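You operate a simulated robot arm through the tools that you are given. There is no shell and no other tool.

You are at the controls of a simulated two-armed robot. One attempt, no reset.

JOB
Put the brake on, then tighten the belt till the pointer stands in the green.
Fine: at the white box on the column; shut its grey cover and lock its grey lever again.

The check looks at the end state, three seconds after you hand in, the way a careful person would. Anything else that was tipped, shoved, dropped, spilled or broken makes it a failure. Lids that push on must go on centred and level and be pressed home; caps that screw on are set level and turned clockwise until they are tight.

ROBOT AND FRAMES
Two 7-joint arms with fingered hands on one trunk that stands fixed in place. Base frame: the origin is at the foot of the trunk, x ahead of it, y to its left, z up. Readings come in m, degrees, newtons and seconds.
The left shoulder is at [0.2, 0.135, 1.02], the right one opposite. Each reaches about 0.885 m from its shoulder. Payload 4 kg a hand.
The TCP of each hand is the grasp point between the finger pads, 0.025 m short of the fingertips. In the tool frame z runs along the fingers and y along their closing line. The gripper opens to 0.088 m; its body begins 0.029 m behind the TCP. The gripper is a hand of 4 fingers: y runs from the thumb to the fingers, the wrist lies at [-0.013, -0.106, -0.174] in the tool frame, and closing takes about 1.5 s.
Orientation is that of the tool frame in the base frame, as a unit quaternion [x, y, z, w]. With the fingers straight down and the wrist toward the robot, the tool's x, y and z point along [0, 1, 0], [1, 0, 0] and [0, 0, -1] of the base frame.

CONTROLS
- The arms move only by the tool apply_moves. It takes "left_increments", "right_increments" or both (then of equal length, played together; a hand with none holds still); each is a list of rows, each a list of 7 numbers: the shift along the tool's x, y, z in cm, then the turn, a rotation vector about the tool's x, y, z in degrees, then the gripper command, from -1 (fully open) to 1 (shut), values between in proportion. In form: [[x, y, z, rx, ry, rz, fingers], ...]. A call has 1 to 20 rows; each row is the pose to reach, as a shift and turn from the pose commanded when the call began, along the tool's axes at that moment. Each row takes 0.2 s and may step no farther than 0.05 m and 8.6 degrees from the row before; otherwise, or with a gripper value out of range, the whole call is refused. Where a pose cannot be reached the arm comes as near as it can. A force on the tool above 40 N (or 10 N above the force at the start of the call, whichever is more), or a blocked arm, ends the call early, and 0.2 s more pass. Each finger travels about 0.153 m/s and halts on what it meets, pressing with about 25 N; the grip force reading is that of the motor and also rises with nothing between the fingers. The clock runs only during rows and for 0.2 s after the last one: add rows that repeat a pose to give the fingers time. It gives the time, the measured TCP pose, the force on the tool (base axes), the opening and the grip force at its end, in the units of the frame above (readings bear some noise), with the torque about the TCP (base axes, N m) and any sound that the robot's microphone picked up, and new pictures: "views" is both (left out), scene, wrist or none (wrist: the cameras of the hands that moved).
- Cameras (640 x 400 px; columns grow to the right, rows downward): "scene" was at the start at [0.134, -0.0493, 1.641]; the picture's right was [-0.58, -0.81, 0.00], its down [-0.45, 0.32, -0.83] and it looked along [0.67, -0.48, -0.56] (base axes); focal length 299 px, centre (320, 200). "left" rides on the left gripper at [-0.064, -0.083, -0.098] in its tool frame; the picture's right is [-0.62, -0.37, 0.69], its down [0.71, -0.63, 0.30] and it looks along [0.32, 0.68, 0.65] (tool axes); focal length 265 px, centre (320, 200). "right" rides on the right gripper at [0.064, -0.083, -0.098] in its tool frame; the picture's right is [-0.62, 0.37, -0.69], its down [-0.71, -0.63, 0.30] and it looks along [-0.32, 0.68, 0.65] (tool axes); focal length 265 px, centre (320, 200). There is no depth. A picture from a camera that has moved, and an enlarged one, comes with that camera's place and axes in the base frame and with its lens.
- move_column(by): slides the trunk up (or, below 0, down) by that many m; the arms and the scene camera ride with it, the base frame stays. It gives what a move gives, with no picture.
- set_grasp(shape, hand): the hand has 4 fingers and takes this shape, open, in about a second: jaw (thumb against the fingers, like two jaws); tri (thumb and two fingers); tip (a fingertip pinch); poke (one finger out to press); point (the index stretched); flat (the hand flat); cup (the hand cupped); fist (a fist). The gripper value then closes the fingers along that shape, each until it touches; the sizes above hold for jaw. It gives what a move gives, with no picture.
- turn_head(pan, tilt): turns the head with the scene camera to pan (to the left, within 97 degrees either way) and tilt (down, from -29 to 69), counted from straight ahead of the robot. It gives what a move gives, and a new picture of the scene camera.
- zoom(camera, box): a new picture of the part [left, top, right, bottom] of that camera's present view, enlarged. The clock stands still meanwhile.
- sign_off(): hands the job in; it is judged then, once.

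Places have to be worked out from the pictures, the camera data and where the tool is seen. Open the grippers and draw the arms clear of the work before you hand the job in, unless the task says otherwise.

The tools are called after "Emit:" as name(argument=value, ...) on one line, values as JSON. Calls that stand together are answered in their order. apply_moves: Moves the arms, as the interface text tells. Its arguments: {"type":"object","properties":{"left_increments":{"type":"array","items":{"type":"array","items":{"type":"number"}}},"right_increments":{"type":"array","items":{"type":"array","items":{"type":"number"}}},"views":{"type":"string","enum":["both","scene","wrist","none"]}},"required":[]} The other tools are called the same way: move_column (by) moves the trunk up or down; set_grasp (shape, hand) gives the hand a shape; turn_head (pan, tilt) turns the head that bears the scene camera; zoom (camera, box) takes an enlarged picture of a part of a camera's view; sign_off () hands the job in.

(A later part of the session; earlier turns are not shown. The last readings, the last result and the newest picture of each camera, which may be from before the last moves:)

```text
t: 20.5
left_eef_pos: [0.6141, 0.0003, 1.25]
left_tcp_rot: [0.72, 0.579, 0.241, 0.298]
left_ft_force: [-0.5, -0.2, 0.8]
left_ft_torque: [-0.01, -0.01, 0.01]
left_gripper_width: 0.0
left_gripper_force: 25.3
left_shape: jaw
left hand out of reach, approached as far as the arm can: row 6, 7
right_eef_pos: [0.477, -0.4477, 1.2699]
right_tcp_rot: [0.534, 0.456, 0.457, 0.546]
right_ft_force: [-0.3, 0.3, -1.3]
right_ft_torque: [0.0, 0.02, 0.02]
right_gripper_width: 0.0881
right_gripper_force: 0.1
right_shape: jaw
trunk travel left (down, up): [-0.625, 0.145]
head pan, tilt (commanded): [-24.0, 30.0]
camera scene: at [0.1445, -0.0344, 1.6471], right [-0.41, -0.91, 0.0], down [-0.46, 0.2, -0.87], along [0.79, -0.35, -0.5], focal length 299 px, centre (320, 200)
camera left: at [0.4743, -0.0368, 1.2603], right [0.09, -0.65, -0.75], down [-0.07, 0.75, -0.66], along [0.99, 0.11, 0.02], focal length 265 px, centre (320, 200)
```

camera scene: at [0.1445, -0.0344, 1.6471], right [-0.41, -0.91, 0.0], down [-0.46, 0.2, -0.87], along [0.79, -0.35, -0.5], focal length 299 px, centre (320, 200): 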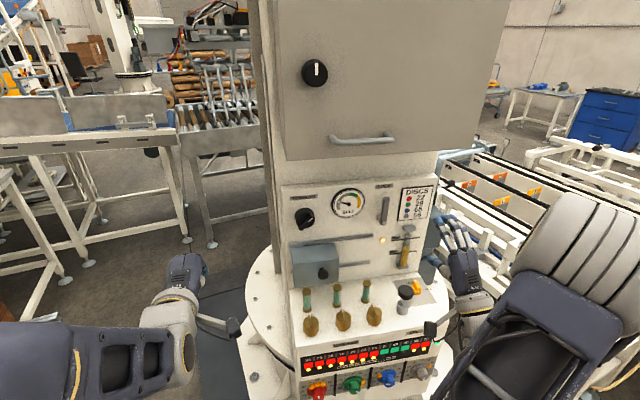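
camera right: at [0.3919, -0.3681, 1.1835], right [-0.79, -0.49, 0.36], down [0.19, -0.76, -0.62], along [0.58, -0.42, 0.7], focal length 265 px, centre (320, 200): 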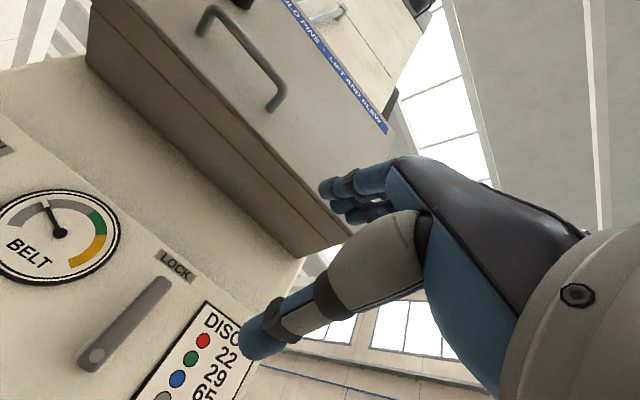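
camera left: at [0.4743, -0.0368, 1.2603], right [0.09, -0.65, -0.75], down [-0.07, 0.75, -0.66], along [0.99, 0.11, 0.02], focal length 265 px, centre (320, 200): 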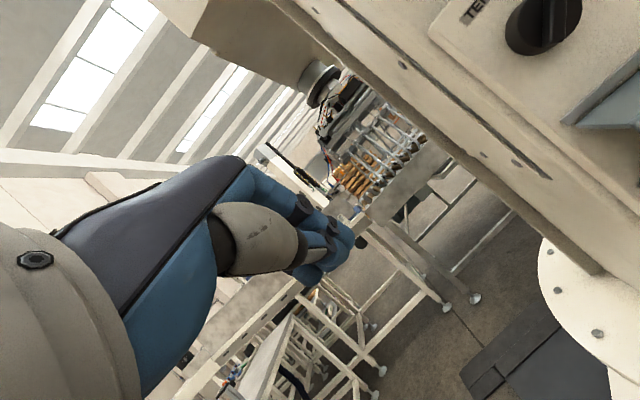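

The left hand is at 45° and its x axis runs along the panel. I bring it to a standby point in front of and left of the cover.

Emit:
apply_moves(left_increments=[[-2, -1.1, 2.5, 0, 0, 0, 1], [-4.1, -2.2, 5.1, 0, 0, 0, 1], [-6.2, -3.4, 7.6, 0, 0, 0, 1], [-8.2, -4.5, 10.2, 0, 0, 0, 1], [-10.3, -5.6, 12.7, 0, 0, 0, 1], [-10.3, -5.6, 12.7, 0, 0, 0, 1]], views="both")

```text
t: 21.9
left_eef_pos: [0.6399, -0.1123, 1.1208]
left_tcp_rot: [0.72, 0.579, 0.24, 0.298]
left_ft_force: [-0.7, 0.1, 0.3]
left_ft_torque: [0.02, 0.0, 0.01]
left_gripper_width: 0.0
left_gripper_force: 25.1
left_shape: jaw
right_eef_pos: [0.477, -0.4481, 1.2689]
right_tcp_rot: [0.534, 0.456, 0.457, 0.546]
right_ft_force: [0.6, 0.6, 0.0]
right_ft_torque: [-0.01, 0.01, -0.02]
right_gripper_width: 0.0879
right_gripper_force: 0.0
right_shape: jaw
trunk travel left (down, up): [-0.625, 0.145]
head pan, tilt (commanded): [-24.0, 30.0]
camera scene: at [0.1446, -0.0344, 1.6471], right [-0.41, -0.91, 0.0], down [-0.46, 0.2, -0.87], along [0.79, -0.35, -0.5], focal length 299 px, centre (320, 200)
camera left: at [0.5002, -0.149, 1.1311], right [0.09, -0.65, -0.75], down [-0.07, 0.75, -0.66], along [0.99, 0.11, 0.02], focal length 265 px, centre (320, 200)
```

scene: 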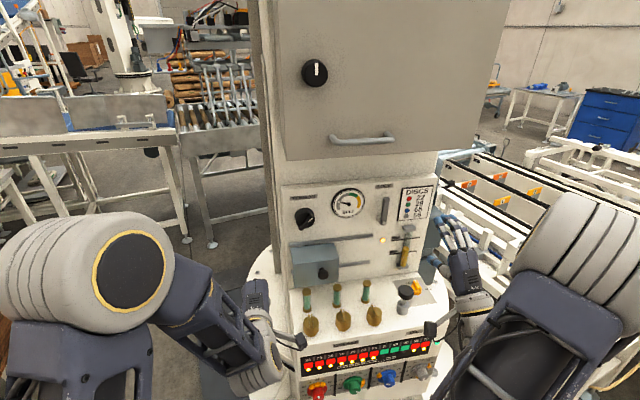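
left: 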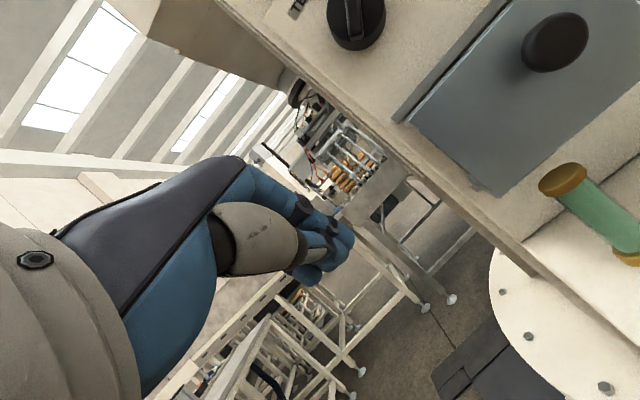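

The cover's left front edge is at about [0.696, -0.215], z 1.04–1.13. I move the closed fingers beside its left face, not touching yet.

Emit:
apply_moves(left_increments=[[-0.2, 1.3, 2.1, 0, 0, 0, 1], [-0.5, 2.6, 4.2, 0, 0, 0, 1], [-0.7, 4.0, 6.2, 0, 0, 0, 1], [-0.9, 5.3, 8.3, 0, 0, 0, 1], [-0.9, 5.3, 8.3, 0, 0, 0, 1]], views="both")

```text
t: 23.1
left_eef_pos: [0.7311, -0.1388, 1.0977]
left_tcp_rot: [0.72, 0.579, 0.24, 0.298]
left_ft_force: [-0.7, 0.9, -0.1]
left_ft_torque: [-0.02, 0.01, 0.02]
left_gripper_width: 0.0
left_gripper_force: 25.3
left_shape: jaw
right_eef_pos: [0.4772, -0.4488, 1.2691]
right_tcp_rot: [0.534, 0.456, 0.457, 0.546]
right_ft_force: [-1.0, 0.7, 1.4]
right_ft_torque: [0.0, -0.01, 0.03]
right_gripper_width: 0.088
right_gripper_force: 0.0
right_shape: jaw
trunk travel left (down, up): [-0.625, 0.145]
head pan, tilt (commanded): [-24.0, 30.0]
camera scene: at [0.1446, -0.0344, 1.6471], right [-0.41, -0.91, 0.0], down [-0.46, 0.2, -0.87], along [0.79, -0.35, -0.5], focal length 299 px, centre (320, 200)
camera left: at [0.592, -0.1769, 1.109], right [0.09, -0.65, -0.75], down [-0.07, 0.75, -0.66], along [0.99, 0.11, 0.02], focal length 265 px, centre (320, 200)
```

scene: 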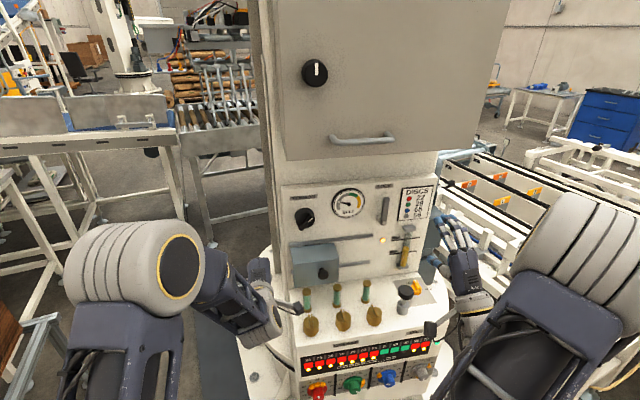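
left: 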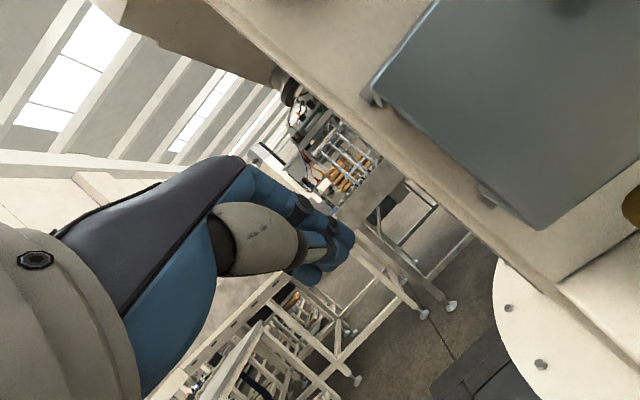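

The fingers are left of the cover with about 4–5 cm to go to contact. I push to the right along the panel in small steps.

Emit:
apply_moves(left_increments=[[-2, 0, 0, 0, 0, 0, 1], [-4, 0, 0, 0, 0, 0, 1], [-5, 0, 0, 0, 0, 0, 1], [-6, 0, 0, 0, 0, 0, 1], [-7, 0, 0, 0, 0, 0, 1], [-8, 0, 0, 0, 0, 0, 1]], views="both")

```text
t: 24.5
left_eef_pos: [0.7143, -0.2185, 1.0985]
left_tcp_rot: [0.72, 0.579, 0.24, 0.298]
left_ft_force: [-0.7, -0.1, -0.5]
left_ft_torque: [-0.05, 0.03, -0.02]
left_gripper_width: 0.0004
left_gripper_force: 25.0
left_shape: jaw
right_eef_pos: [0.4776, -0.4494, 1.2694]
right_tcp_rot: [0.534, 0.456, 0.457, 0.546]
right_ft_force: [0.5, -0.5, 0.2]
right_ft_torque: [0.01, -0.06, 0.0]
right_gripper_width: 0.0877
right_gripper_force: 0.0
right_shape: jaw
trunk travel left (down, up): [-0.625, 0.145]
head pan, tilt (commanded): [-24.0, 30.0]
camera scene: at [0.1447, -0.0343, 1.6471], right [-0.41, -0.91, 0.0], down [-0.46, 0.2, -0.87], along [0.79, -0.35, -0.5], focal length 299 px, centre (320, 200)
camera left: at [0.5748, -0.2555, 1.1095], right [0.09, -0.65, -0.75], down [-0.07, 0.75, -0.66], along [0.99, 0.11, 0.02], focal length 265 px, centre (320, 200)
```

scene: 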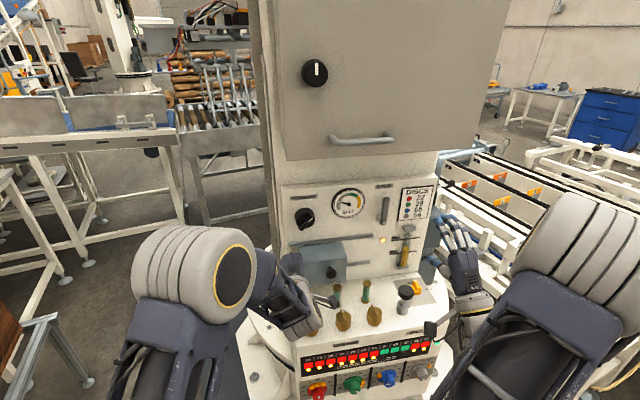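
left: 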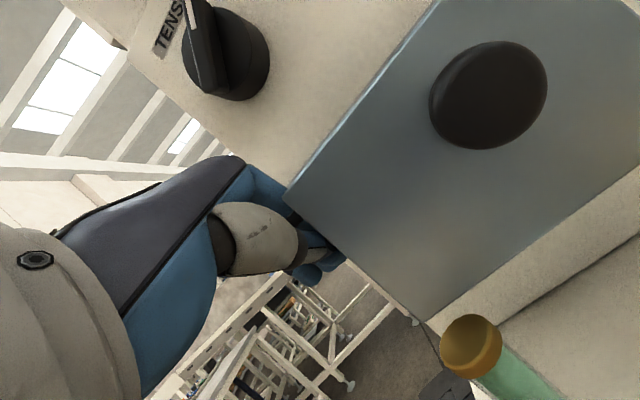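

The cover slides freely to the right (knob moved about 10 px in the scene view). I push on a further 8 cm.

Emit:
apply_moves(left_increments=[[-2, 0, 0, 0, 0, 0, 1], [-4, 0, 0, 0, 0, 0, 1], [-6, 0, 0, 0, 0, 0, 1], [-7, 0, 0, 0, 0, 0, 1], [-8, 0, 0, 0, 0, 0, 1]], views="both")

```text
t: 25.7
left_eef_pos: [0.6974, -0.2954, 1.0992]
left_tcp_rot: [0.72, 0.578, 0.239, 0.299]
left_ft_force: [-0.3, 0.4, -1.1]
left_ft_torque: [-0.01, -0.01, -0.01]
left_gripper_width: 0.0001
left_gripper_force: 24.7
left_shape: jaw
right_eef_pos: [0.4766, -0.448, 1.2697]
right_tcp_rot: [0.535, 0.455, 0.456, 0.547]
right_ft_force: [0.2, -0.3, 0.4]
right_ft_torque: [-0.04, -0.01, -0.04]
right_gripper_width: 0.0879
right_gripper_force: 0.0
right_shape: jaw
trunk travel left (down, up): [-0.625, 0.145]
head pan, tilt (commanded): [-24.0, 30.0]
camera scene: at [0.1447, -0.0343, 1.6471], right [-0.41, -0.91, 0.0], down [-0.46, 0.2, -0.87], along [0.79, -0.35, -0.5], focal length 299 px, centre (320, 200)
camera left: at [0.5584, -0.334, 1.1099], right [0.09, -0.65, -0.75], down [-0.07, 0.75, -0.66], along [0.99, 0.11, 0.02], focal length 265 px, centre (320, 200)
```

scene: 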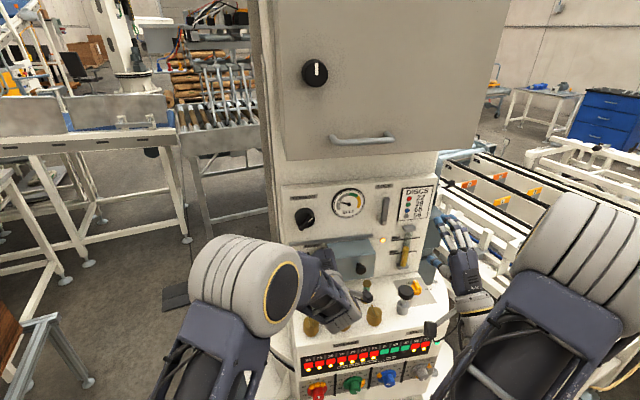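
left: 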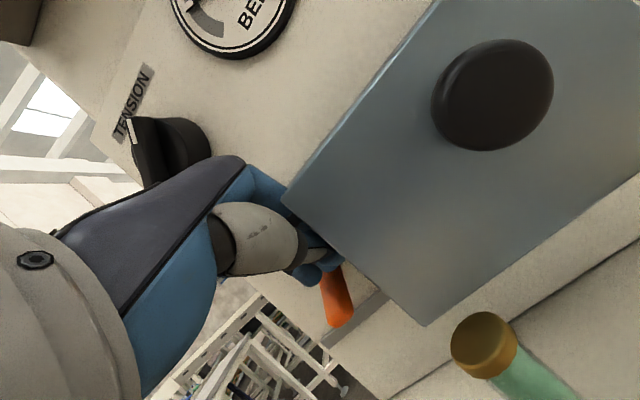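

An orange handle has come into view where the cover was. I zoom in to see it before moving on.

Emit:
zoom(camera="left", box=[240, 180, 440, 340])

Emit:
zoom(camera="scene", box=[270, 180, 430, 340])

Emit:
zoom(camera="right", box=[0, 150, 200, 400])

```text
2.50 times, centred on (340, 260) of left
camera zoom: at [0.5584, -0.334, 1.1099], right [0.09, -0.65, -0.75], down [-0.07, 0.75, -0.66], along [0.99, 0.11, 0.02], focal length 664 px, centre (270, 50)
```

zoom: 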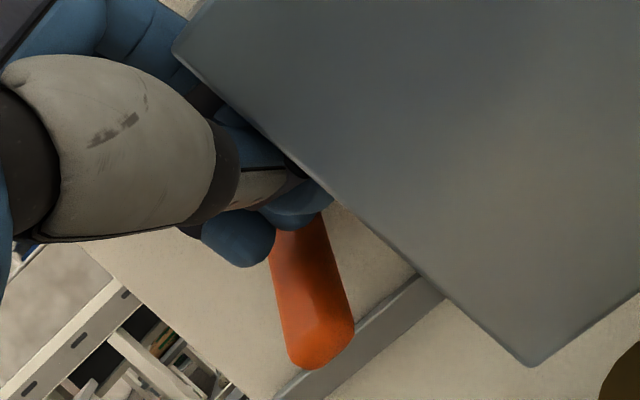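

```text
2.50 times, centred on (350, 260) of scene
camera zoom: at [0.1447, -0.0343, 1.6471], right [-0.41, -0.91, 0.0], down [-0.46, 0.2, -0.87], along [0.79, -0.35, -0.5], focal length 746 px, centre (245, 50)
```

zoom: 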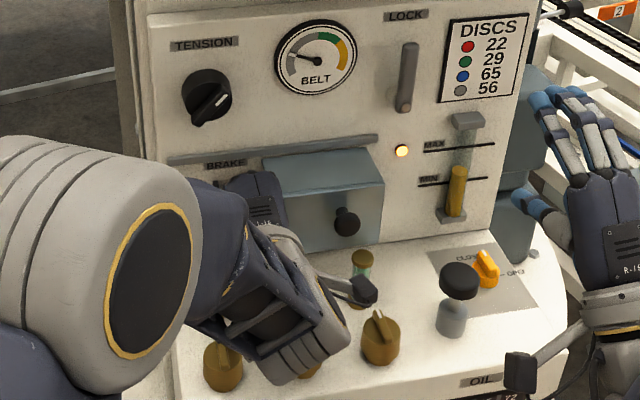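

```text
1.60 times, centred on (100, 275) of right
camera zoom: at [0.3919, -0.368, 1.1836], right [-0.79, -0.49, 0.36], down [0.19, -0.76, -0.62], along [0.58, -0.42, 0.7], focal length 425 px, centre (672, 80)
```

zoom: 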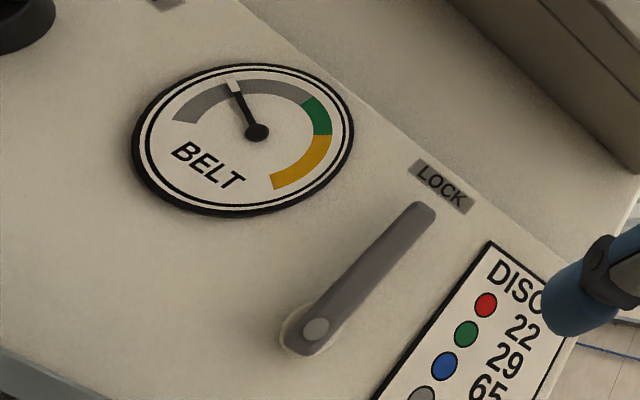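

The label BRAKE and an orange handle are under the cover. I withdraw the left hand straight out from the panel and to the left for a clear look.

Emit:
apply_moves(left_increments=[[0.3, -2.5, -2.5, 0, 0, 0, 1], [0.3, -5, -5, 0, 0, 0, 1], [0.3, -7.5, -7.5, 0, 0, 0, 1], [4, -9, -10, 0, 0, 0, 1], [8, -9, -12, 0, 0, 0, 1], [12, -9, -12, 0, 0, 0, 1], [16, -9, -12, 0, 0, 0, 1], [16, -9, -12, 0, 0, 0, 1]], views="both")

Emit:
zoom(camera="scene", box=[270, 180, 430, 280])

```text
t: 27.5
left_eef_pos: [0.5851, -0.1072, 1.1195]
left_tcp_rot: [0.719, 0.58, 0.24, 0.297]
left_ft_force: [1.1, -0.9, -0.5]
left_ft_torque: [0.01, -0.03, 0.0]
left_gripper_width: 0.0
left_gripper_force: 24.9
left_shape: jaw
right_eef_pos: [0.4773, -0.4484, 1.2697]
right_tcp_rot: [0.535, 0.455, 0.456, 0.547]
right_ft_force: [-0.1, 0.0, 0.3]
right_ft_torque: [-0.01, 0.01, 0.02]
right_gripper_width: 0.0878
right_gripper_force: 0.1
right_shape: jaw
trunk travel left (down, up): [-0.625, 0.145]
head pan, tilt (commanded): [-24.0, 30.0]
camera scene: at [0.1446, -0.0345, 1.6471], right [-0.41, -0.91, 0.0], down [-0.46, 0.2, -0.87], along [0.79, -0.35, -0.5], focal length 299 px, centre (320, 200)
camera left: at [0.4467, -0.1454, 1.1306], right [0.09, -0.65, -0.75], down [-0.07, 0.75, -0.66], along [0.99, 0.11, 0.02], focal length 265 px, centre (320, 200)
```

scene: 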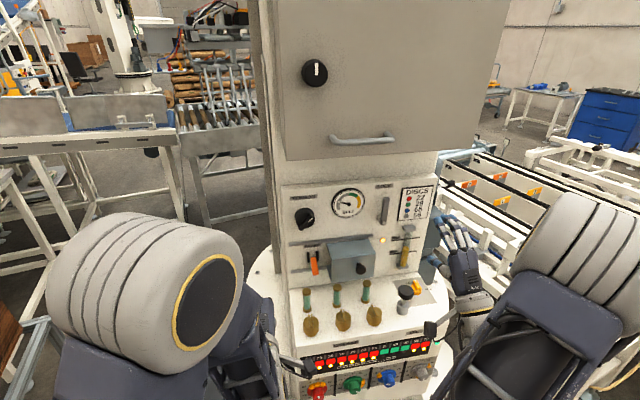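
left: 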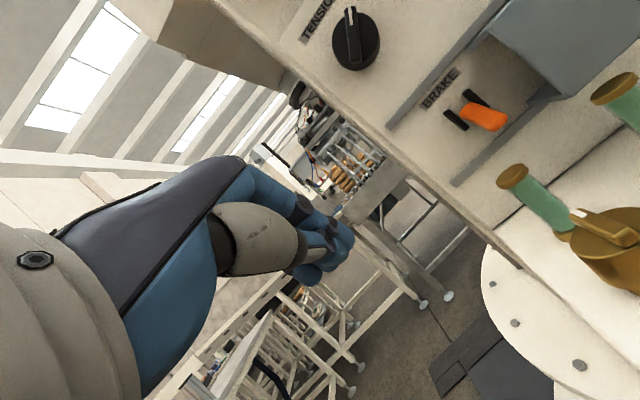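

```text
4.00 times, centred on (350, 230) of scene
camera zoom: at [0.1446, -0.0345, 1.6471], right [-0.41, -0.91, 0.0], down [-0.46, 0.2, -0.87], along [0.79, -0.35, -0.5], focal length 1194 px, centre (200, 80)
```

zoom: 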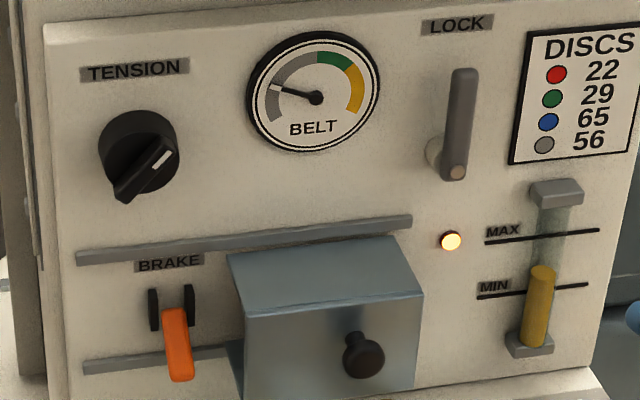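

The brake is an orange flip lever hinged between two black cheeks, now pointing out and downward. I zoom in to see its position and any markings.

Emit:
zoom(camera="left", box=[380, 50, 560, 170])

Emit:
zoom(camera="scene", box=[285, 235, 345, 280])

```text
3.33 times, centred on (470, 110) of left
camera zoom: at [0.4467, -0.1454, 1.1306], right [0.09, -0.65, -0.75], down [-0.07, 0.75, -0.66], along [0.99, 0.11, 0.02], focal length 885 px, centre (-180, 500)
```

zoom: 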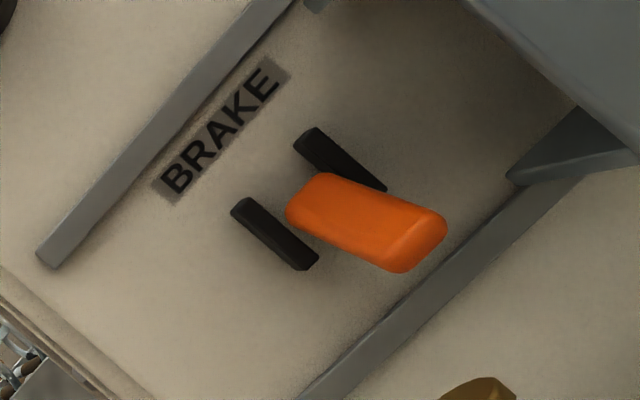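

```text
8.89 times, centred on (315, 258) of scene
camera zoom: at [0.1446, -0.0345, 1.6471], right [-0.41, -0.91, 0.0], down [-0.46, 0.2, -0.87], along [0.79, -0.35, -0.5], focal length 2654 px, centre (364, -311)
```

zoom: 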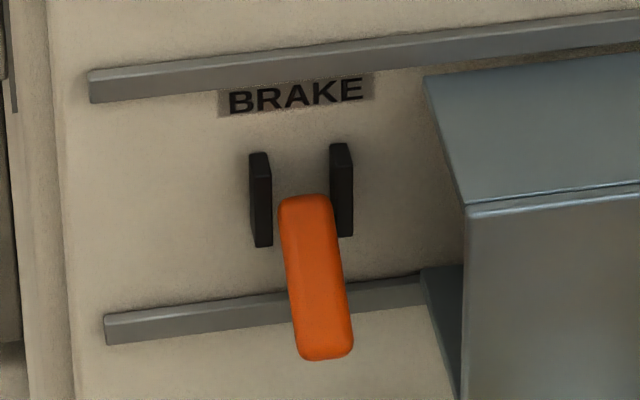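

The brake lever is hinged near [0.74, -0.28, 1.09] with its tip at about [0.70, -0.27, 1.064], pointing 30° below level, so it must be flipped up toward the BRAKE label. I give the left hand the poke shape and see where the finger is.

Emit:
set_grasp(hand="left", shape="poke")

Emit:
apply_moves(left_increments=[[0, 0, 0, 0, 0, 0, -1], [0, 0, 0, 0, 0, 0, -1]], views="both")

```text
t: 28.4
left_eef_pos: [0.5848, -0.1084, 1.1198]
left_tcp_rot: [0.72, 0.579, 0.24, 0.299]
left_ft_force: [0.4, 0.5, -0.5]
left_ft_torque: [-0.01, 0.03, 0.0]
left_gripper_width: 0.0
left_gripper_force: 0.2
left_shape: poke
right_eef_pos: [0.477, -0.4475, 1.2691]
right_tcp_rot: [0.534, 0.455, 0.456, 0.547]
right_ft_force: [0.4, -0.2, 0.6]
right_ft_torque: [0.01, -0.01, 0.04]
right_gripper_width: 0.0881
right_gripper_force: 0.2
right_shape: jaw
trunk travel left (down, up): [-0.625, 0.145]
head pan, tilt (commanded): [-24.0, 30.0]
```

```text
t: 29.0
left_eef_pos: [0.5851, -0.108, 1.1194]
left_tcp_rot: [0.72, 0.579, 0.24, 0.299]
left_ft_force: [-0.2, 0.6, -0.2]
left_ft_torque: [-0.01, 0.02, 0.01]
left_gripper_width: 0.0002
left_gripper_force: 0.0
left_shape: poke
right_eef_pos: [0.4767, -0.4483, 1.2698]
right_tcp_rot: [0.534, 0.456, 0.457, 0.546]
right_ft_force: [-0.4, 0.0, -0.2]
right_ft_torque: [0.0, -0.03, -0.04]
right_gripper_width: 0.088
right_gripper_force: 0.1
right_shape: jaw
trunk travel left (down, up): [-0.625, 0.145]
head pan, tilt (commanded): [-24.0, 30.0]
camera scene: at [0.1446, -0.0344, 1.6471], right [-0.41, -0.91, 0.0], down [-0.46, 0.2, -0.87], along [0.79, -0.35, -0.5], focal length 299 px, centre (320, 200)
camera left: at [0.4467, -0.1458, 1.1305], right [0.09, -0.65, -0.75], down [-0.07, 0.75, -0.66], along [0.99, 0.11, 0.02], focal length 265 px, centre (320, 200)
```

scene: 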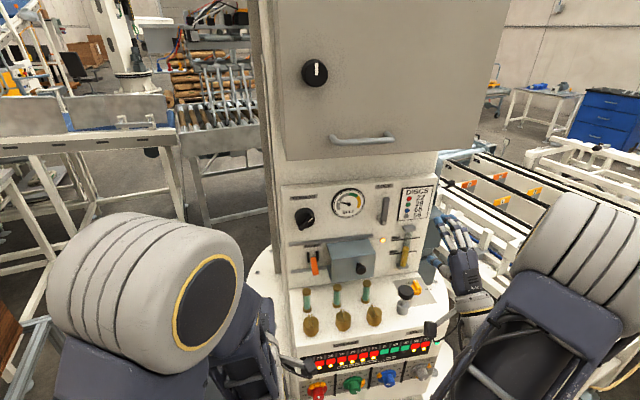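
left: 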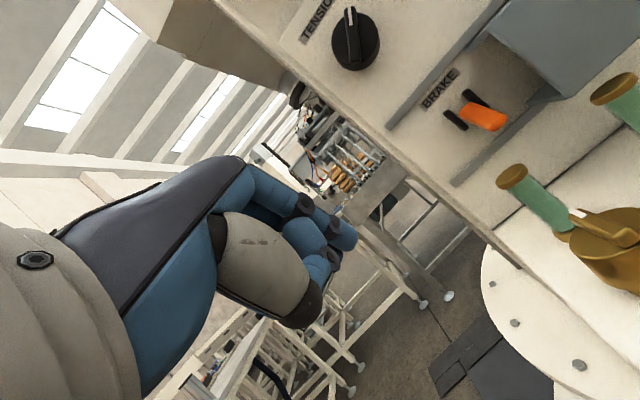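

I look at the finger shape closely in the left camera and compare with the "point" shape.

Emit:
zoom(camera="left", box=[180, 130, 420, 350])

Emit:
set_grasp(hand="left", shape="point")

Emit:
zoom(camera="left", box=[180, 130, 420, 350])

```text
1.82 times, centred on (300, 240) of left
camera zoom: at [0.4467, -0.1458, 1.1305], right [0.09, -0.65, -0.75], down [-0.07, 0.75, -0.66], along [0.99, 0.11, 0.02], focal length 483 px, centre (356, 127)
```

zoom: 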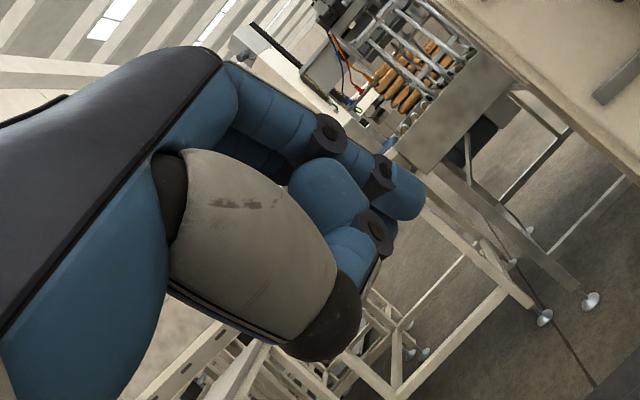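

```text
t: 29.9
left_eef_pos: [0.5859, -0.1088, 1.1188]
left_tcp_rot: [0.72, 0.579, 0.24, 0.298]
left_ft_force: [-0.1, -0.4, 0.0]
left_ft_torque: [0.0, 0.0, -0.02]
left_gripper_width: 0.0001
left_gripper_force: 0.0
left_shape: point
right_eef_pos: [0.4761, -0.448, 1.269]
right_tcp_rot: [0.535, 0.455, 0.456, 0.547]
right_ft_force: [0.3, 0.9, -0.6]
right_ft_torque: [0.03, 0.04, 0.0]
right_gripper_width: 0.0877
right_gripper_force: 0.1
right_shape: jaw
trunk travel left (down, up): [-0.625, 0.145]
head pan, tilt (commanded): [-24.0, 30.0]
```

```text
1.82 times, centred on (300, 240) of left
camera zoom: at [0.4467, -0.1458, 1.1305], right [0.09, -0.65, -0.75], down [-0.07, 0.75, -0.66], along [0.99, 0.11, 0.02], focal length 483 px, centre (356, 127)
```

zoom: 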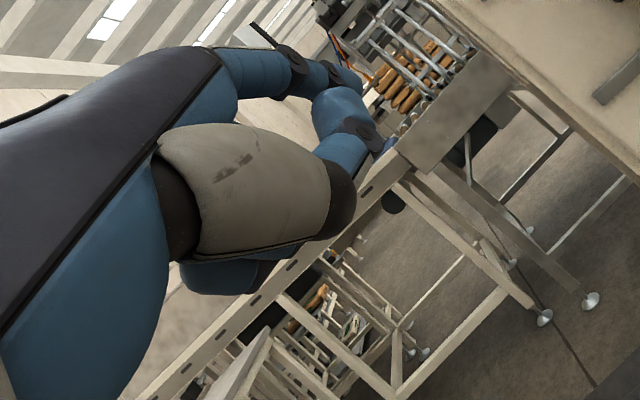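

"Poke" puts the fingertip close to the nominal tip 2.5 cm past the TCP. I go back to poke and bring the hand in front of the brake lever at 10 cm distance for a closer look.

Emit:
set_grasp(hand="left", shape="poke")

Emit:
apply_moves(left_increments=[[-3.5, 0.5, 1.1, 0, 0, 0, -1], [-7, 0.9, 2.2, 0, 0, 0, -1], [-10.5, 1.4, 3.4, 0, 0, 0, -1], [-14.1, 1.8, 4.5, 0, 0, 0, -1], [-14.1, 1.8, 4.5, 0, 0, 0, -1]], views="both")

Emit:
zoom(camera="left", box=[220, 50, 540, 250])

Emit:
zoom(camera="scene", box=[260, 220, 400, 340])

```text
t: 30.8
left_eef_pos: [0.5856, -0.1074, 1.1197]
left_tcp_rot: [0.72, 0.578, 0.24, 0.299]
left_ft_force: [-0.3, -0.2, -0.8]
left_ft_torque: [-0.03, 0.03, -0.01]
left_gripper_width: 0.0
left_gripper_force: 0.0
left_shape: poke
right_eef_pos: [0.4774, -0.4477, 1.2695]
right_tcp_rot: [0.534, 0.456, 0.457, 0.546]
right_ft_force: [-0.2, 0.7, -0.7]
right_ft_torque: [-0.02, 0.03, 0.02]
right_gripper_width: 0.0878
right_gripper_force: 0.1
right_shape: jaw
trunk travel left (down, up): [-0.625, 0.145]
head pan, tilt (commanded): [-24.0, 30.0]
```

```text
t: 32.0
left_eef_pos: [0.5998, -0.2535, 1.0999]
left_tcp_rot: [0.72, 0.579, 0.24, 0.298]
left_ft_force: [-0.7, -0.2, 0.4]
left_ft_torque: [0.01, 0.04, -0.02]
left_gripper_width: 0.0004
left_gripper_force: 0.0
left_shape: poke
right_eef_pos: [0.4767, -0.448, 1.2684]
right_tcp_rot: [0.534, 0.456, 0.457, 0.546]
right_ft_force: [0.4, 0.0, 0.7]
right_ft_torque: [0.01, 0.04, 0.0]
right_gripper_width: 0.0878
right_gripper_force: 0.1
right_shape: jaw
trunk travel left (down, up): [-0.625, 0.145]
head pan, tilt (commanded): [-24.0, 30.0]
camera scene: at [0.1446, -0.0344, 1.6471], right [-0.41, -0.91, 0.0], down [-0.46, 0.2, -0.87], along [0.79, -0.35, -0.5], focal length 299 px, centre (320, 200)
camera left: at [0.4607, -0.2915, 1.1112], right [0.09, -0.65, -0.75], down [-0.07, 0.75, -0.66], along [0.99, 0.11, 0.02], focal length 265 px, centre (320, 200)
```

scene: 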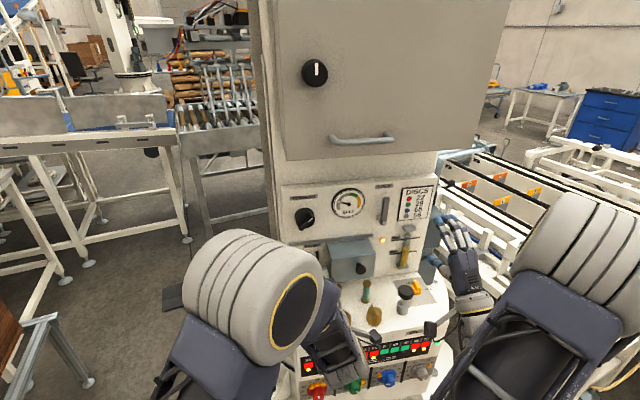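
left: 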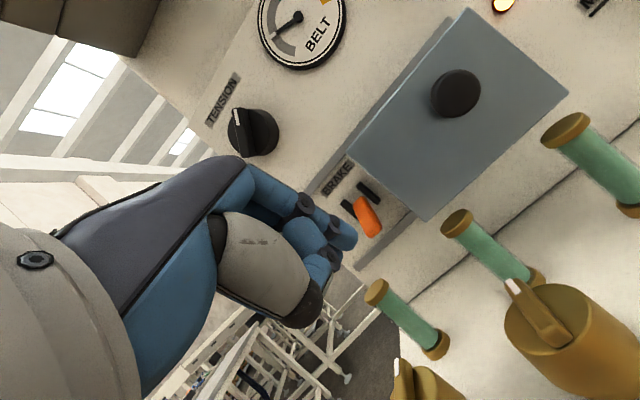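

```text
2.00 times, centred on (380, 150) of left
camera zoom: at [0.4607, -0.2915, 1.1112], right [0.09, -0.65, -0.75], down [-0.07, 0.75, -0.66], along [0.99, 0.11, 0.02], focal length 531 px, centre (200, 300)
```

zoom: 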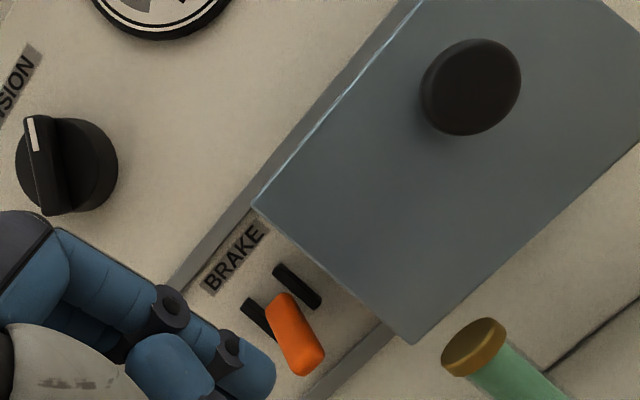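

```text
3.33 times, centred on (330, 280) of scene
camera zoom: at [0.1446, -0.0344, 1.6471], right [-0.41, -0.91, 0.0], down [-0.46, 0.2, -0.87], along [0.79, -0.35, -0.5], focal length 995 px, centre (287, -67)
```

zoom: 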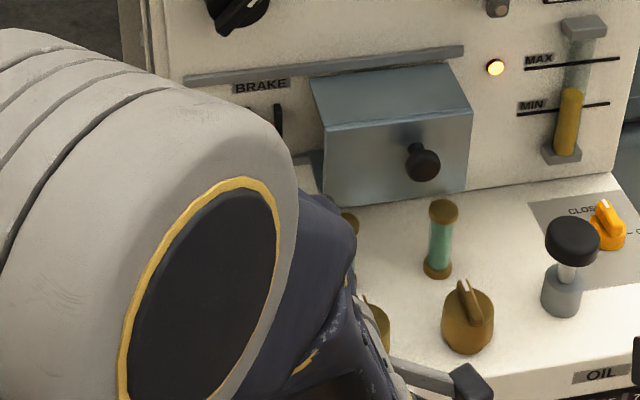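

Triangulating from two left views: lever tip [0.703, -0.278, 1.060], pivot [0.743, -0.288, 1.086]; green tubes stand at [0.679, -0.240] and [0.662, -0.324] with tops at z 1.03. The thumb in poke would come too near a tube, so I look at the fingertip-pinch shape instead.

Emit:
set_grasp(hand="left", shape="tip")

Emit:
zoom(camera="left", box=[160, 100, 480, 350])

Emit:
apply_moves(left_increments=[[0, 0, 0, 0, 0, 0, 0], [0, 0, 0, 0, 0, 0, 1], [0, 0, 0, 0, 0, 0, 1], [0, 0, 0, 0, 0, 0, 1]], views="wrist")

```text
t: 32.9
left_eef_pos: [0.5999, -0.2532, 1.1003]
left_tcp_rot: [0.72, 0.579, 0.24, 0.298]
left_ft_force: [0.5, 0.8, 0.5]
left_ft_torque: [-0.02, 0.0, 0.02]
left_gripper_width: 0.0878
left_gripper_force: 0.1
left_shape: tip
right_eef_pos: [0.4766, -0.4472, 1.2687]
right_tcp_rot: [0.535, 0.455, 0.456, 0.546]
right_ft_force: [0.4, 0.1, 0.0]
right_ft_torque: [0.01, -0.01, 0.01]
right_gripper_width: 0.088
right_gripper_force: 0.0
right_shape: jaw
trunk travel left (down, up): [-0.625, 0.145]
head pan, tilt (commanded): [-24.0, 30.0]
```

```text
1.60 times, centred on (320, 225) of left
camera zoom: at [0.4608, -0.2911, 1.1113], right [0.09, -0.65, -0.75], down [-0.07, 0.75, -0.66], along [0.99, 0.11, 0.02], focal length 425 px, centre (320, 160)
```

zoom: 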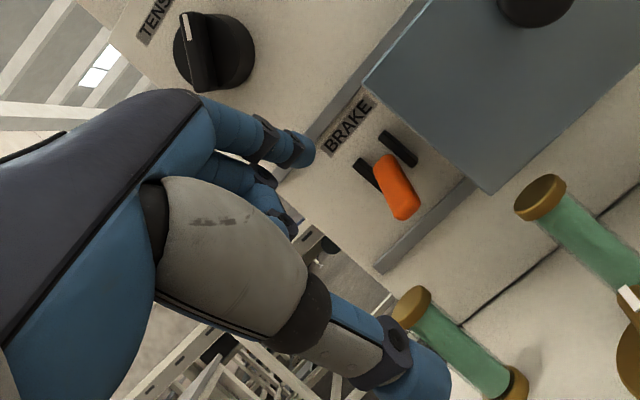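

```text
t: 33.9
left_eef_pos: [0.5996, -0.2539, 1.1008]
left_tcp_rot: [0.72, 0.579, 0.24, 0.298]
left_ft_force: [0.3, 0.1, -0.3]
left_ft_torque: [0.02, -0.01, 0.02]
left_gripper_width: 0.0
left_gripper_force: 25.3
left_shape: tip
right_eef_pos: [0.4774, -0.4485, 1.2697]
right_tcp_rot: [0.535, 0.455, 0.456, 0.546]
right_ft_force: [0.8, 0.0, 0.2]
right_ft_torque: [-0.01, -0.04, -0.04]
right_gripper_width: 0.088
right_gripper_force: 0.1
right_shape: jaw
trunk travel left (down, up): [-0.625, 0.145]
head pan, tilt (commanded): [-24.0, 30.0]
camera left: at [0.4608, -0.2911, 1.1113], right [0.09, -0.65, -0.75], down [-0.07, 0.75, -0.66], along [0.99, 0.11, 0.02], focal length 265 px, centre (320, 200)
```

left: 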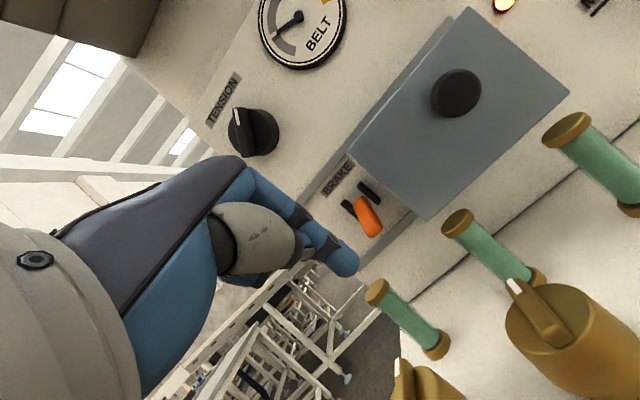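

Pinching the lever from its two sides (hand rolled 90°) suits best, but the gap to the cover is only about 2.6 cm. I first nudge the cover another 1–1.5 cm to the right with the closed fingertips.

Emit:
apply_moves(left_increments=[[0, 2.5, 2.5, 0, 0, 0, 1], [0, 5, 5, 0, 0, 0, 1], [0, 7.4, 7.4, 0, 0, 0, 1], [-1, 7.4, 7.4, 0, 0, 0, 1], [-2, 7.4, 7.4, 0, 0, 0, 1], [-2.8, 7.4, 7.4, 0, 0, 0, 1], [-3.4, 7.4, 7.4, 0, 0, 0, 1], [-3.4, 7.4, 7.4, 0, 0, 0, 1]], views="both")

```text
t: 35.7
left_eef_pos: [0.6937, -0.3124, 1.1006]
left_tcp_rot: [0.721, 0.578, 0.239, 0.298]
left_ft_force: [0.2, 0.2, -0.5]
left_ft_torque: [-0.03, -0.03, -0.01]
left_gripper_width: 0.0
left_gripper_force: 25.3
left_shape: tip
right_eef_pos: [0.4768, -0.4482, 1.2683]
right_tcp_rot: [0.536, 0.455, 0.456, 0.546]
right_ft_force: [0.3, 0.3, -1.2]
right_ft_torque: [0.02, 0.01, 0.0]
right_gripper_width: 0.0879
right_gripper_force: 0.0
right_shape: jaw
trunk travel left (down, up): [-0.625, 0.145]
head pan, tilt (commanded): [-24.0, 30.0]
camera scene: at [0.1447, -0.0344, 1.6471], right [-0.41, -0.91, 0.0], down [-0.46, 0.2, -0.87], along [0.79, -0.35, -0.5], focal length 299 px, centre (320, 200)
camera left: at [0.5549, -0.3484, 1.1114], right [0.09, -0.65, -0.75], down [-0.07, 0.75, -0.66], along [0.99, 0.11, 0.02], focal length 265 px, centre (320, 200)
```

scene: 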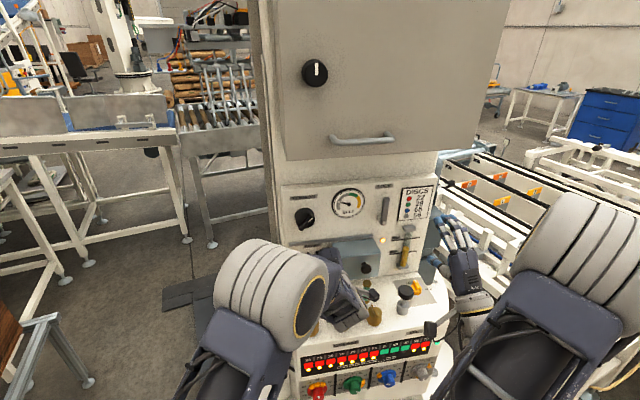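
left: 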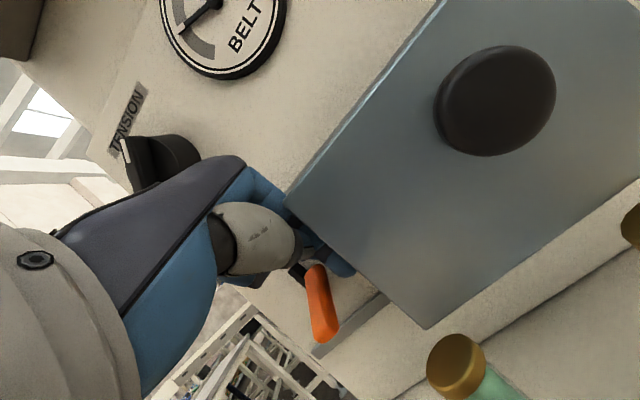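

The cover is now about 1.5 cm further along. I back the hand off and roll it 90° so that the pinch closes sideways.

Emit:
apply_moves(left_increments=[[0.5, -2.5, -2.5, 0, 0, 0, 1], [0.5, -5, -5, 0, 0, 0, 1], [2, -7.4, -7.4, 0, 0, 0, 1], [3.5, -7.0, -9.8, 0, 0, 0, 1], [4.5, -7.0, -9.8, 0, 0, 0, 1]], views="none")

Emit:
apply_moves(left_increments=[[0, 0, 0, 0, 0, 8, 1], [0, 0, 0, 0, 0, 16, 1], [0, 0, 0, 0, 0, 24, 1], [0, 0, 0, 0, 0, 32, 1], [0, 0, 0, 0, 0, 40, 1], [0, 0, 0, 0, 0, 48, 1], [0, 0, 0, 0, 0, 56, 1], [0, 0, 0, 0, 0, 64, 1], [0, 0, 0, 0, 0, 72, 1], [0, 0, 0, 0, 0, 80, 1], [0, 0, 0, 0, 0, 86, 1], [0, 0, 0, 0, 0, 90, 1], [0, 0, 0, 0, 0, 90, 1]], views="both")

```text
t: 36.9
left_eef_pos: [0.5874, -0.2418, 1.1217]
left_tcp_rot: [0.72, 0.579, 0.24, 0.297]
left_ft_force: [0.2, -0.3, 0.0]
left_ft_torque: [-0.02, 0.03, 0.01]
left_gripper_width: 0.0
left_gripper_force: 24.8
left_shape: tip
right_eef_pos: [0.4774, -0.4481, 1.2687]
right_tcp_rot: [0.534, 0.456, 0.457, 0.546]
right_ft_force: [-0.4, 0.8, 0.8]
right_ft_torque: [-0.02, -0.03, 0.0]
right_gripper_width: 0.0878
right_gripper_force: 0.0
right_shape: jaw
trunk travel left (down, up): [-0.625, 0.145]
head pan, tilt (commanded): [-24.0, 30.0]
```

```text
t: 39.7
left_eef_pos: [0.5873, -0.2415, 1.1203]
left_tcp_rot: [0.918, -0.1, 0.381, 0.04]
left_ft_force: [-0.1, -0.7, -0.4]
left_ft_torque: [0.0, -0.02, -0.02]
left_gripper_width: 0.0001
left_gripper_force: 24.9
left_shape: tip
right_eef_pos: [0.4765, -0.4476, 1.268]
right_tcp_rot: [0.535, 0.455, 0.456, 0.546]
right_ft_force: [-0.1, 0.1, 0.2]
right_ft_torque: [0.0, 0.0, 0.0]
right_gripper_width: 0.0881
right_gripper_force: 0.1
right_shape: jaw
trunk travel left (down, up): [-0.625, 0.145]
head pan, tilt (commanded): [-24.0, 30.0]
camera scene: at [0.1446, -0.0344, 1.6471], right [-0.41, -0.91, 0.0], down [-0.46, 0.2, -0.87], along [0.79, -0.35, -0.5], focal length 299 px, centre (320, 200)
camera left: at [0.4938, -0.1374, 1.1449], right [0.13, 0.35, -0.93], down [0.84, 0.46, 0.29], along [0.53, -0.82, -0.23], focal length 265 px, centre (320, 200)
```

scene: 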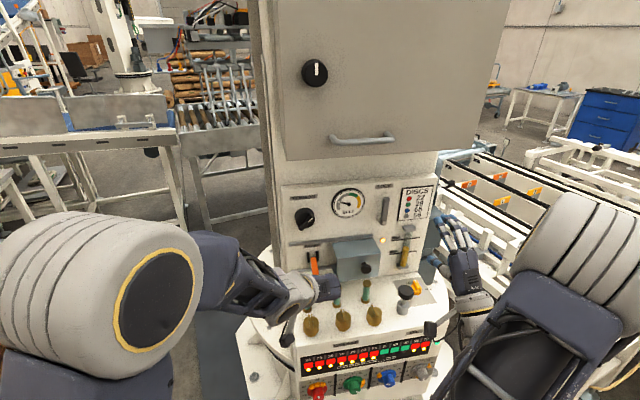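
left: 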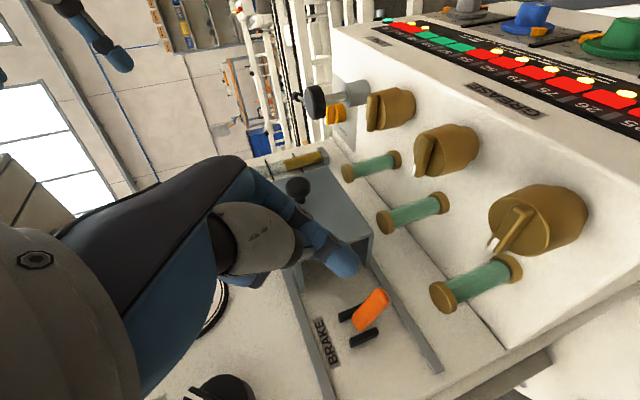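

The roll worked and the left camera looks at the lever from the side. I open the pinch half and move to a point 12 cm short of the lever along the finger direction.

Emit:
apply_moves(left_increments=[[1.8, 0.4, 0.3, 0, 0, 0, 0], [3.6, 0.8, 0.7, 0, 0, 0, 0], [5.3, 1.2, 1.0, 0, 0, 0, 0], [5.3, 1.2, 3.0, 0, 0, 0, 0], [5.3, 1.2, 5.0, 0, 0, 0, 0], [5.3, 1.2, 5.0, 0, 0, 0, 0]], views="both")

Emit:
zoom(camera="left", box=[240, 180, 480, 400])

```text
t: 41.1
left_eef_pos: [0.6562, -0.2696, 1.1223]
left_tcp_rot: [0.918, -0.1, 0.381, 0.041]
left_ft_force: [0.9, 0.1, -0.1]
left_ft_torque: [-0.04, -0.03, -0.03]
left_gripper_width: 0.0436
left_gripper_force: 0.1
left_shape: tip
right_eef_pos: [0.4768, -0.4475, 1.2703]
right_tcp_rot: [0.534, 0.455, 0.456, 0.547]
right_ft_force: [-0.3, 0.4, 0.4]
right_ft_torque: [0.02, -0.02, 0.02]
right_gripper_width: 0.0879
right_gripper_force: 0.0
right_shape: jaw
trunk travel left (down, up): [-0.625, 0.145]
head pan, tilt (commanded): [-24.0, 30.0]
camera scene: at [0.1446, -0.0344, 1.6471], right [-0.41, -0.91, 0.0], down [-0.46, 0.2, -0.87], along [0.79, -0.35, -0.5], focal length 299 px, centre (320, 200)
camera left: at [0.5626, -0.1654, 1.1467], right [0.13, 0.35, -0.93], down [0.84, 0.46, 0.29], along [0.53, -0.82, -0.23], focal length 265 px, centre (320, 200)
```

scene: 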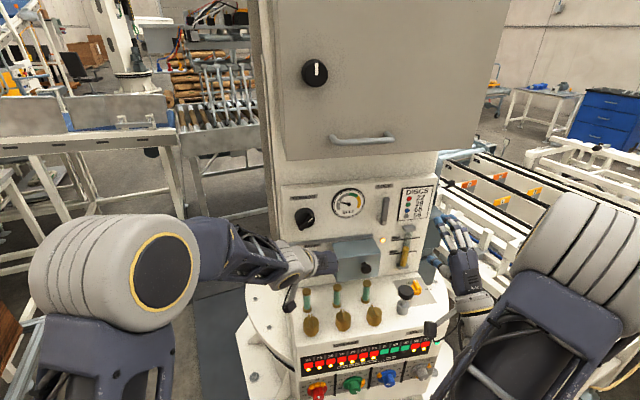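
left: 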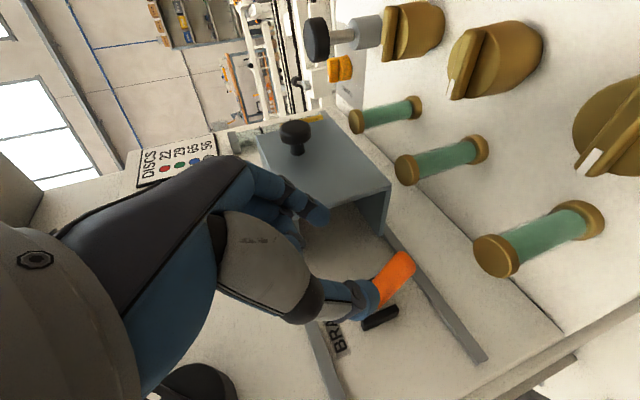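

```text
1.82 times, centred on (360, 290) of left
camera zoom: at [0.5626, -0.1654, 1.1467], right [0.13, 0.35, -0.93], down [0.84, 0.46, 0.29], along [0.53, -0.82, -0.23], focal length 483 px, centre (247, 36)
```

zoom: 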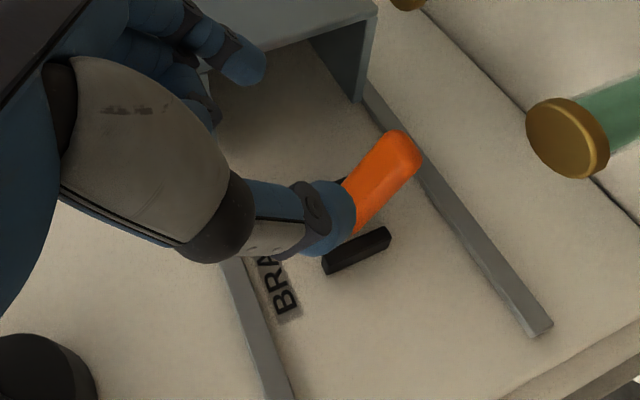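

Thumb and index straddle the lever's line; about 8 cm remain along the fingers. I advance 5 cm and check.

Emit:
apply_moves(left_increments=[[0, 0, 2, 0, 0, 0, 0], [0, 0, 3.5, 0, 0, 0, 0], [0, 0, 5, 0, 0, 0, 0], [0, 0, 5, 0, 0, 0, 0]], views="both")

Emit:
zoom(camera="left", box=[240, 160, 440, 340])

Emit:
zoom(camera="scene", box=[270, 210, 400, 310])

```text
t: 42.1
left_eef_pos: [0.6919, -0.2752, 1.0883]
left_tcp_rot: [0.919, -0.1, 0.38, 0.041]
left_ft_force: [0.2, 0.5, 0.1]
left_ft_torque: [0.0, -0.01, 0.0]
left_gripper_width: 0.044
left_gripper_force: 0.0
left_shape: tip
right_eef_pos: [0.4771, -0.4488, 1.2696]
right_tcp_rot: [0.534, 0.455, 0.456, 0.547]
right_ft_force: [-0.8, -0.2, 0.3]
right_ft_torque: [-0.01, -0.01, -0.02]
right_gripper_width: 0.0879
right_gripper_force: 0.0
right_shape: jaw
trunk travel left (down, up): [-0.625, 0.145]
head pan, tilt (commanded): [-24.0, 30.0]
camera scene: at [0.1446, -0.0344, 1.6471], right [-0.41, -0.91, 0.0], down [-0.46, 0.2, -0.87], along [0.79, -0.35, -0.5], focal length 299 px, centre (320, 200)
camera left: at [0.5977, -0.1715, 1.1116], right [0.13, 0.35, -0.93], down [0.84, 0.46, 0.29], along [0.53, -0.82, -0.23], focal length 265 px, centre (320, 200)
```

scene: 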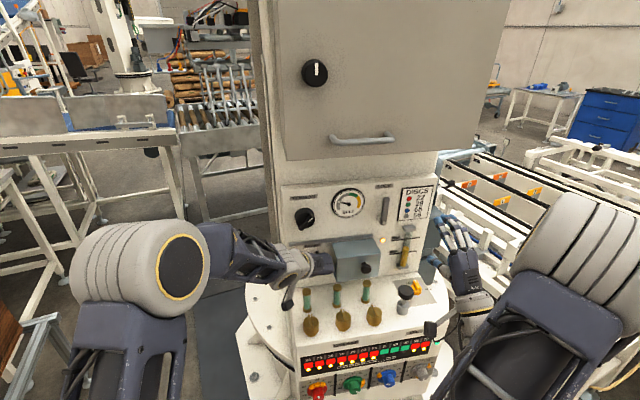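
left: 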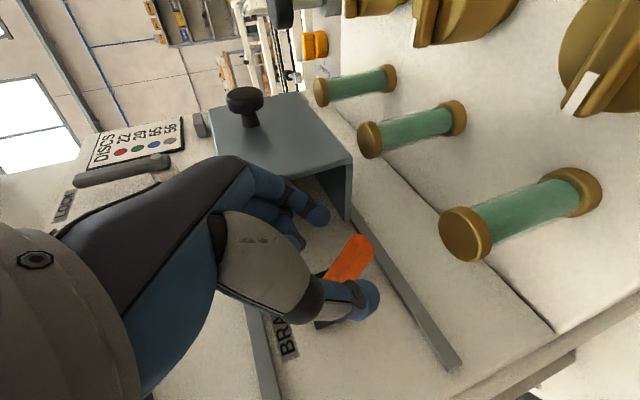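

```text
2.22 times, centred on (340, 250) of left
camera zoom: at [0.5977, -0.1715, 1.1116], right [0.13, 0.35, -0.93], down [0.84, 0.46, 0.29], along [0.53, -0.82, -0.23], focal length 590 px, centre (276, 89)
```

zoom: 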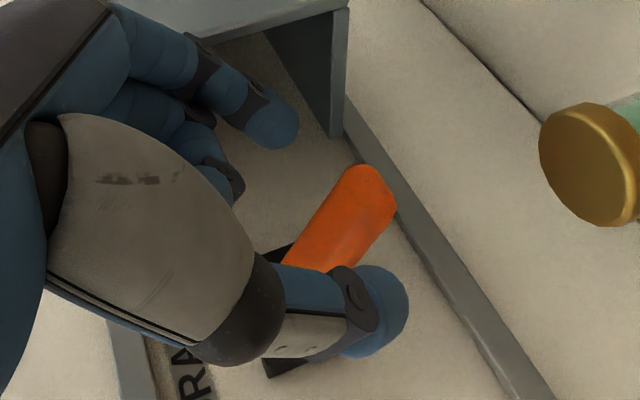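

```text
4.00 times, centred on (335, 260) of scene
camera zoom: at [0.1446, -0.0344, 1.6471], right [-0.41, -0.91, 0.0], down [-0.46, 0.2, -0.87], along [0.79, -0.35, -0.5], focal length 1194 px, centre (260, -40)
```

zoom: 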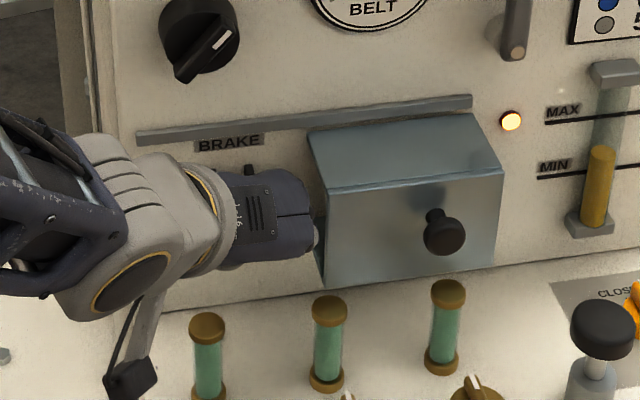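

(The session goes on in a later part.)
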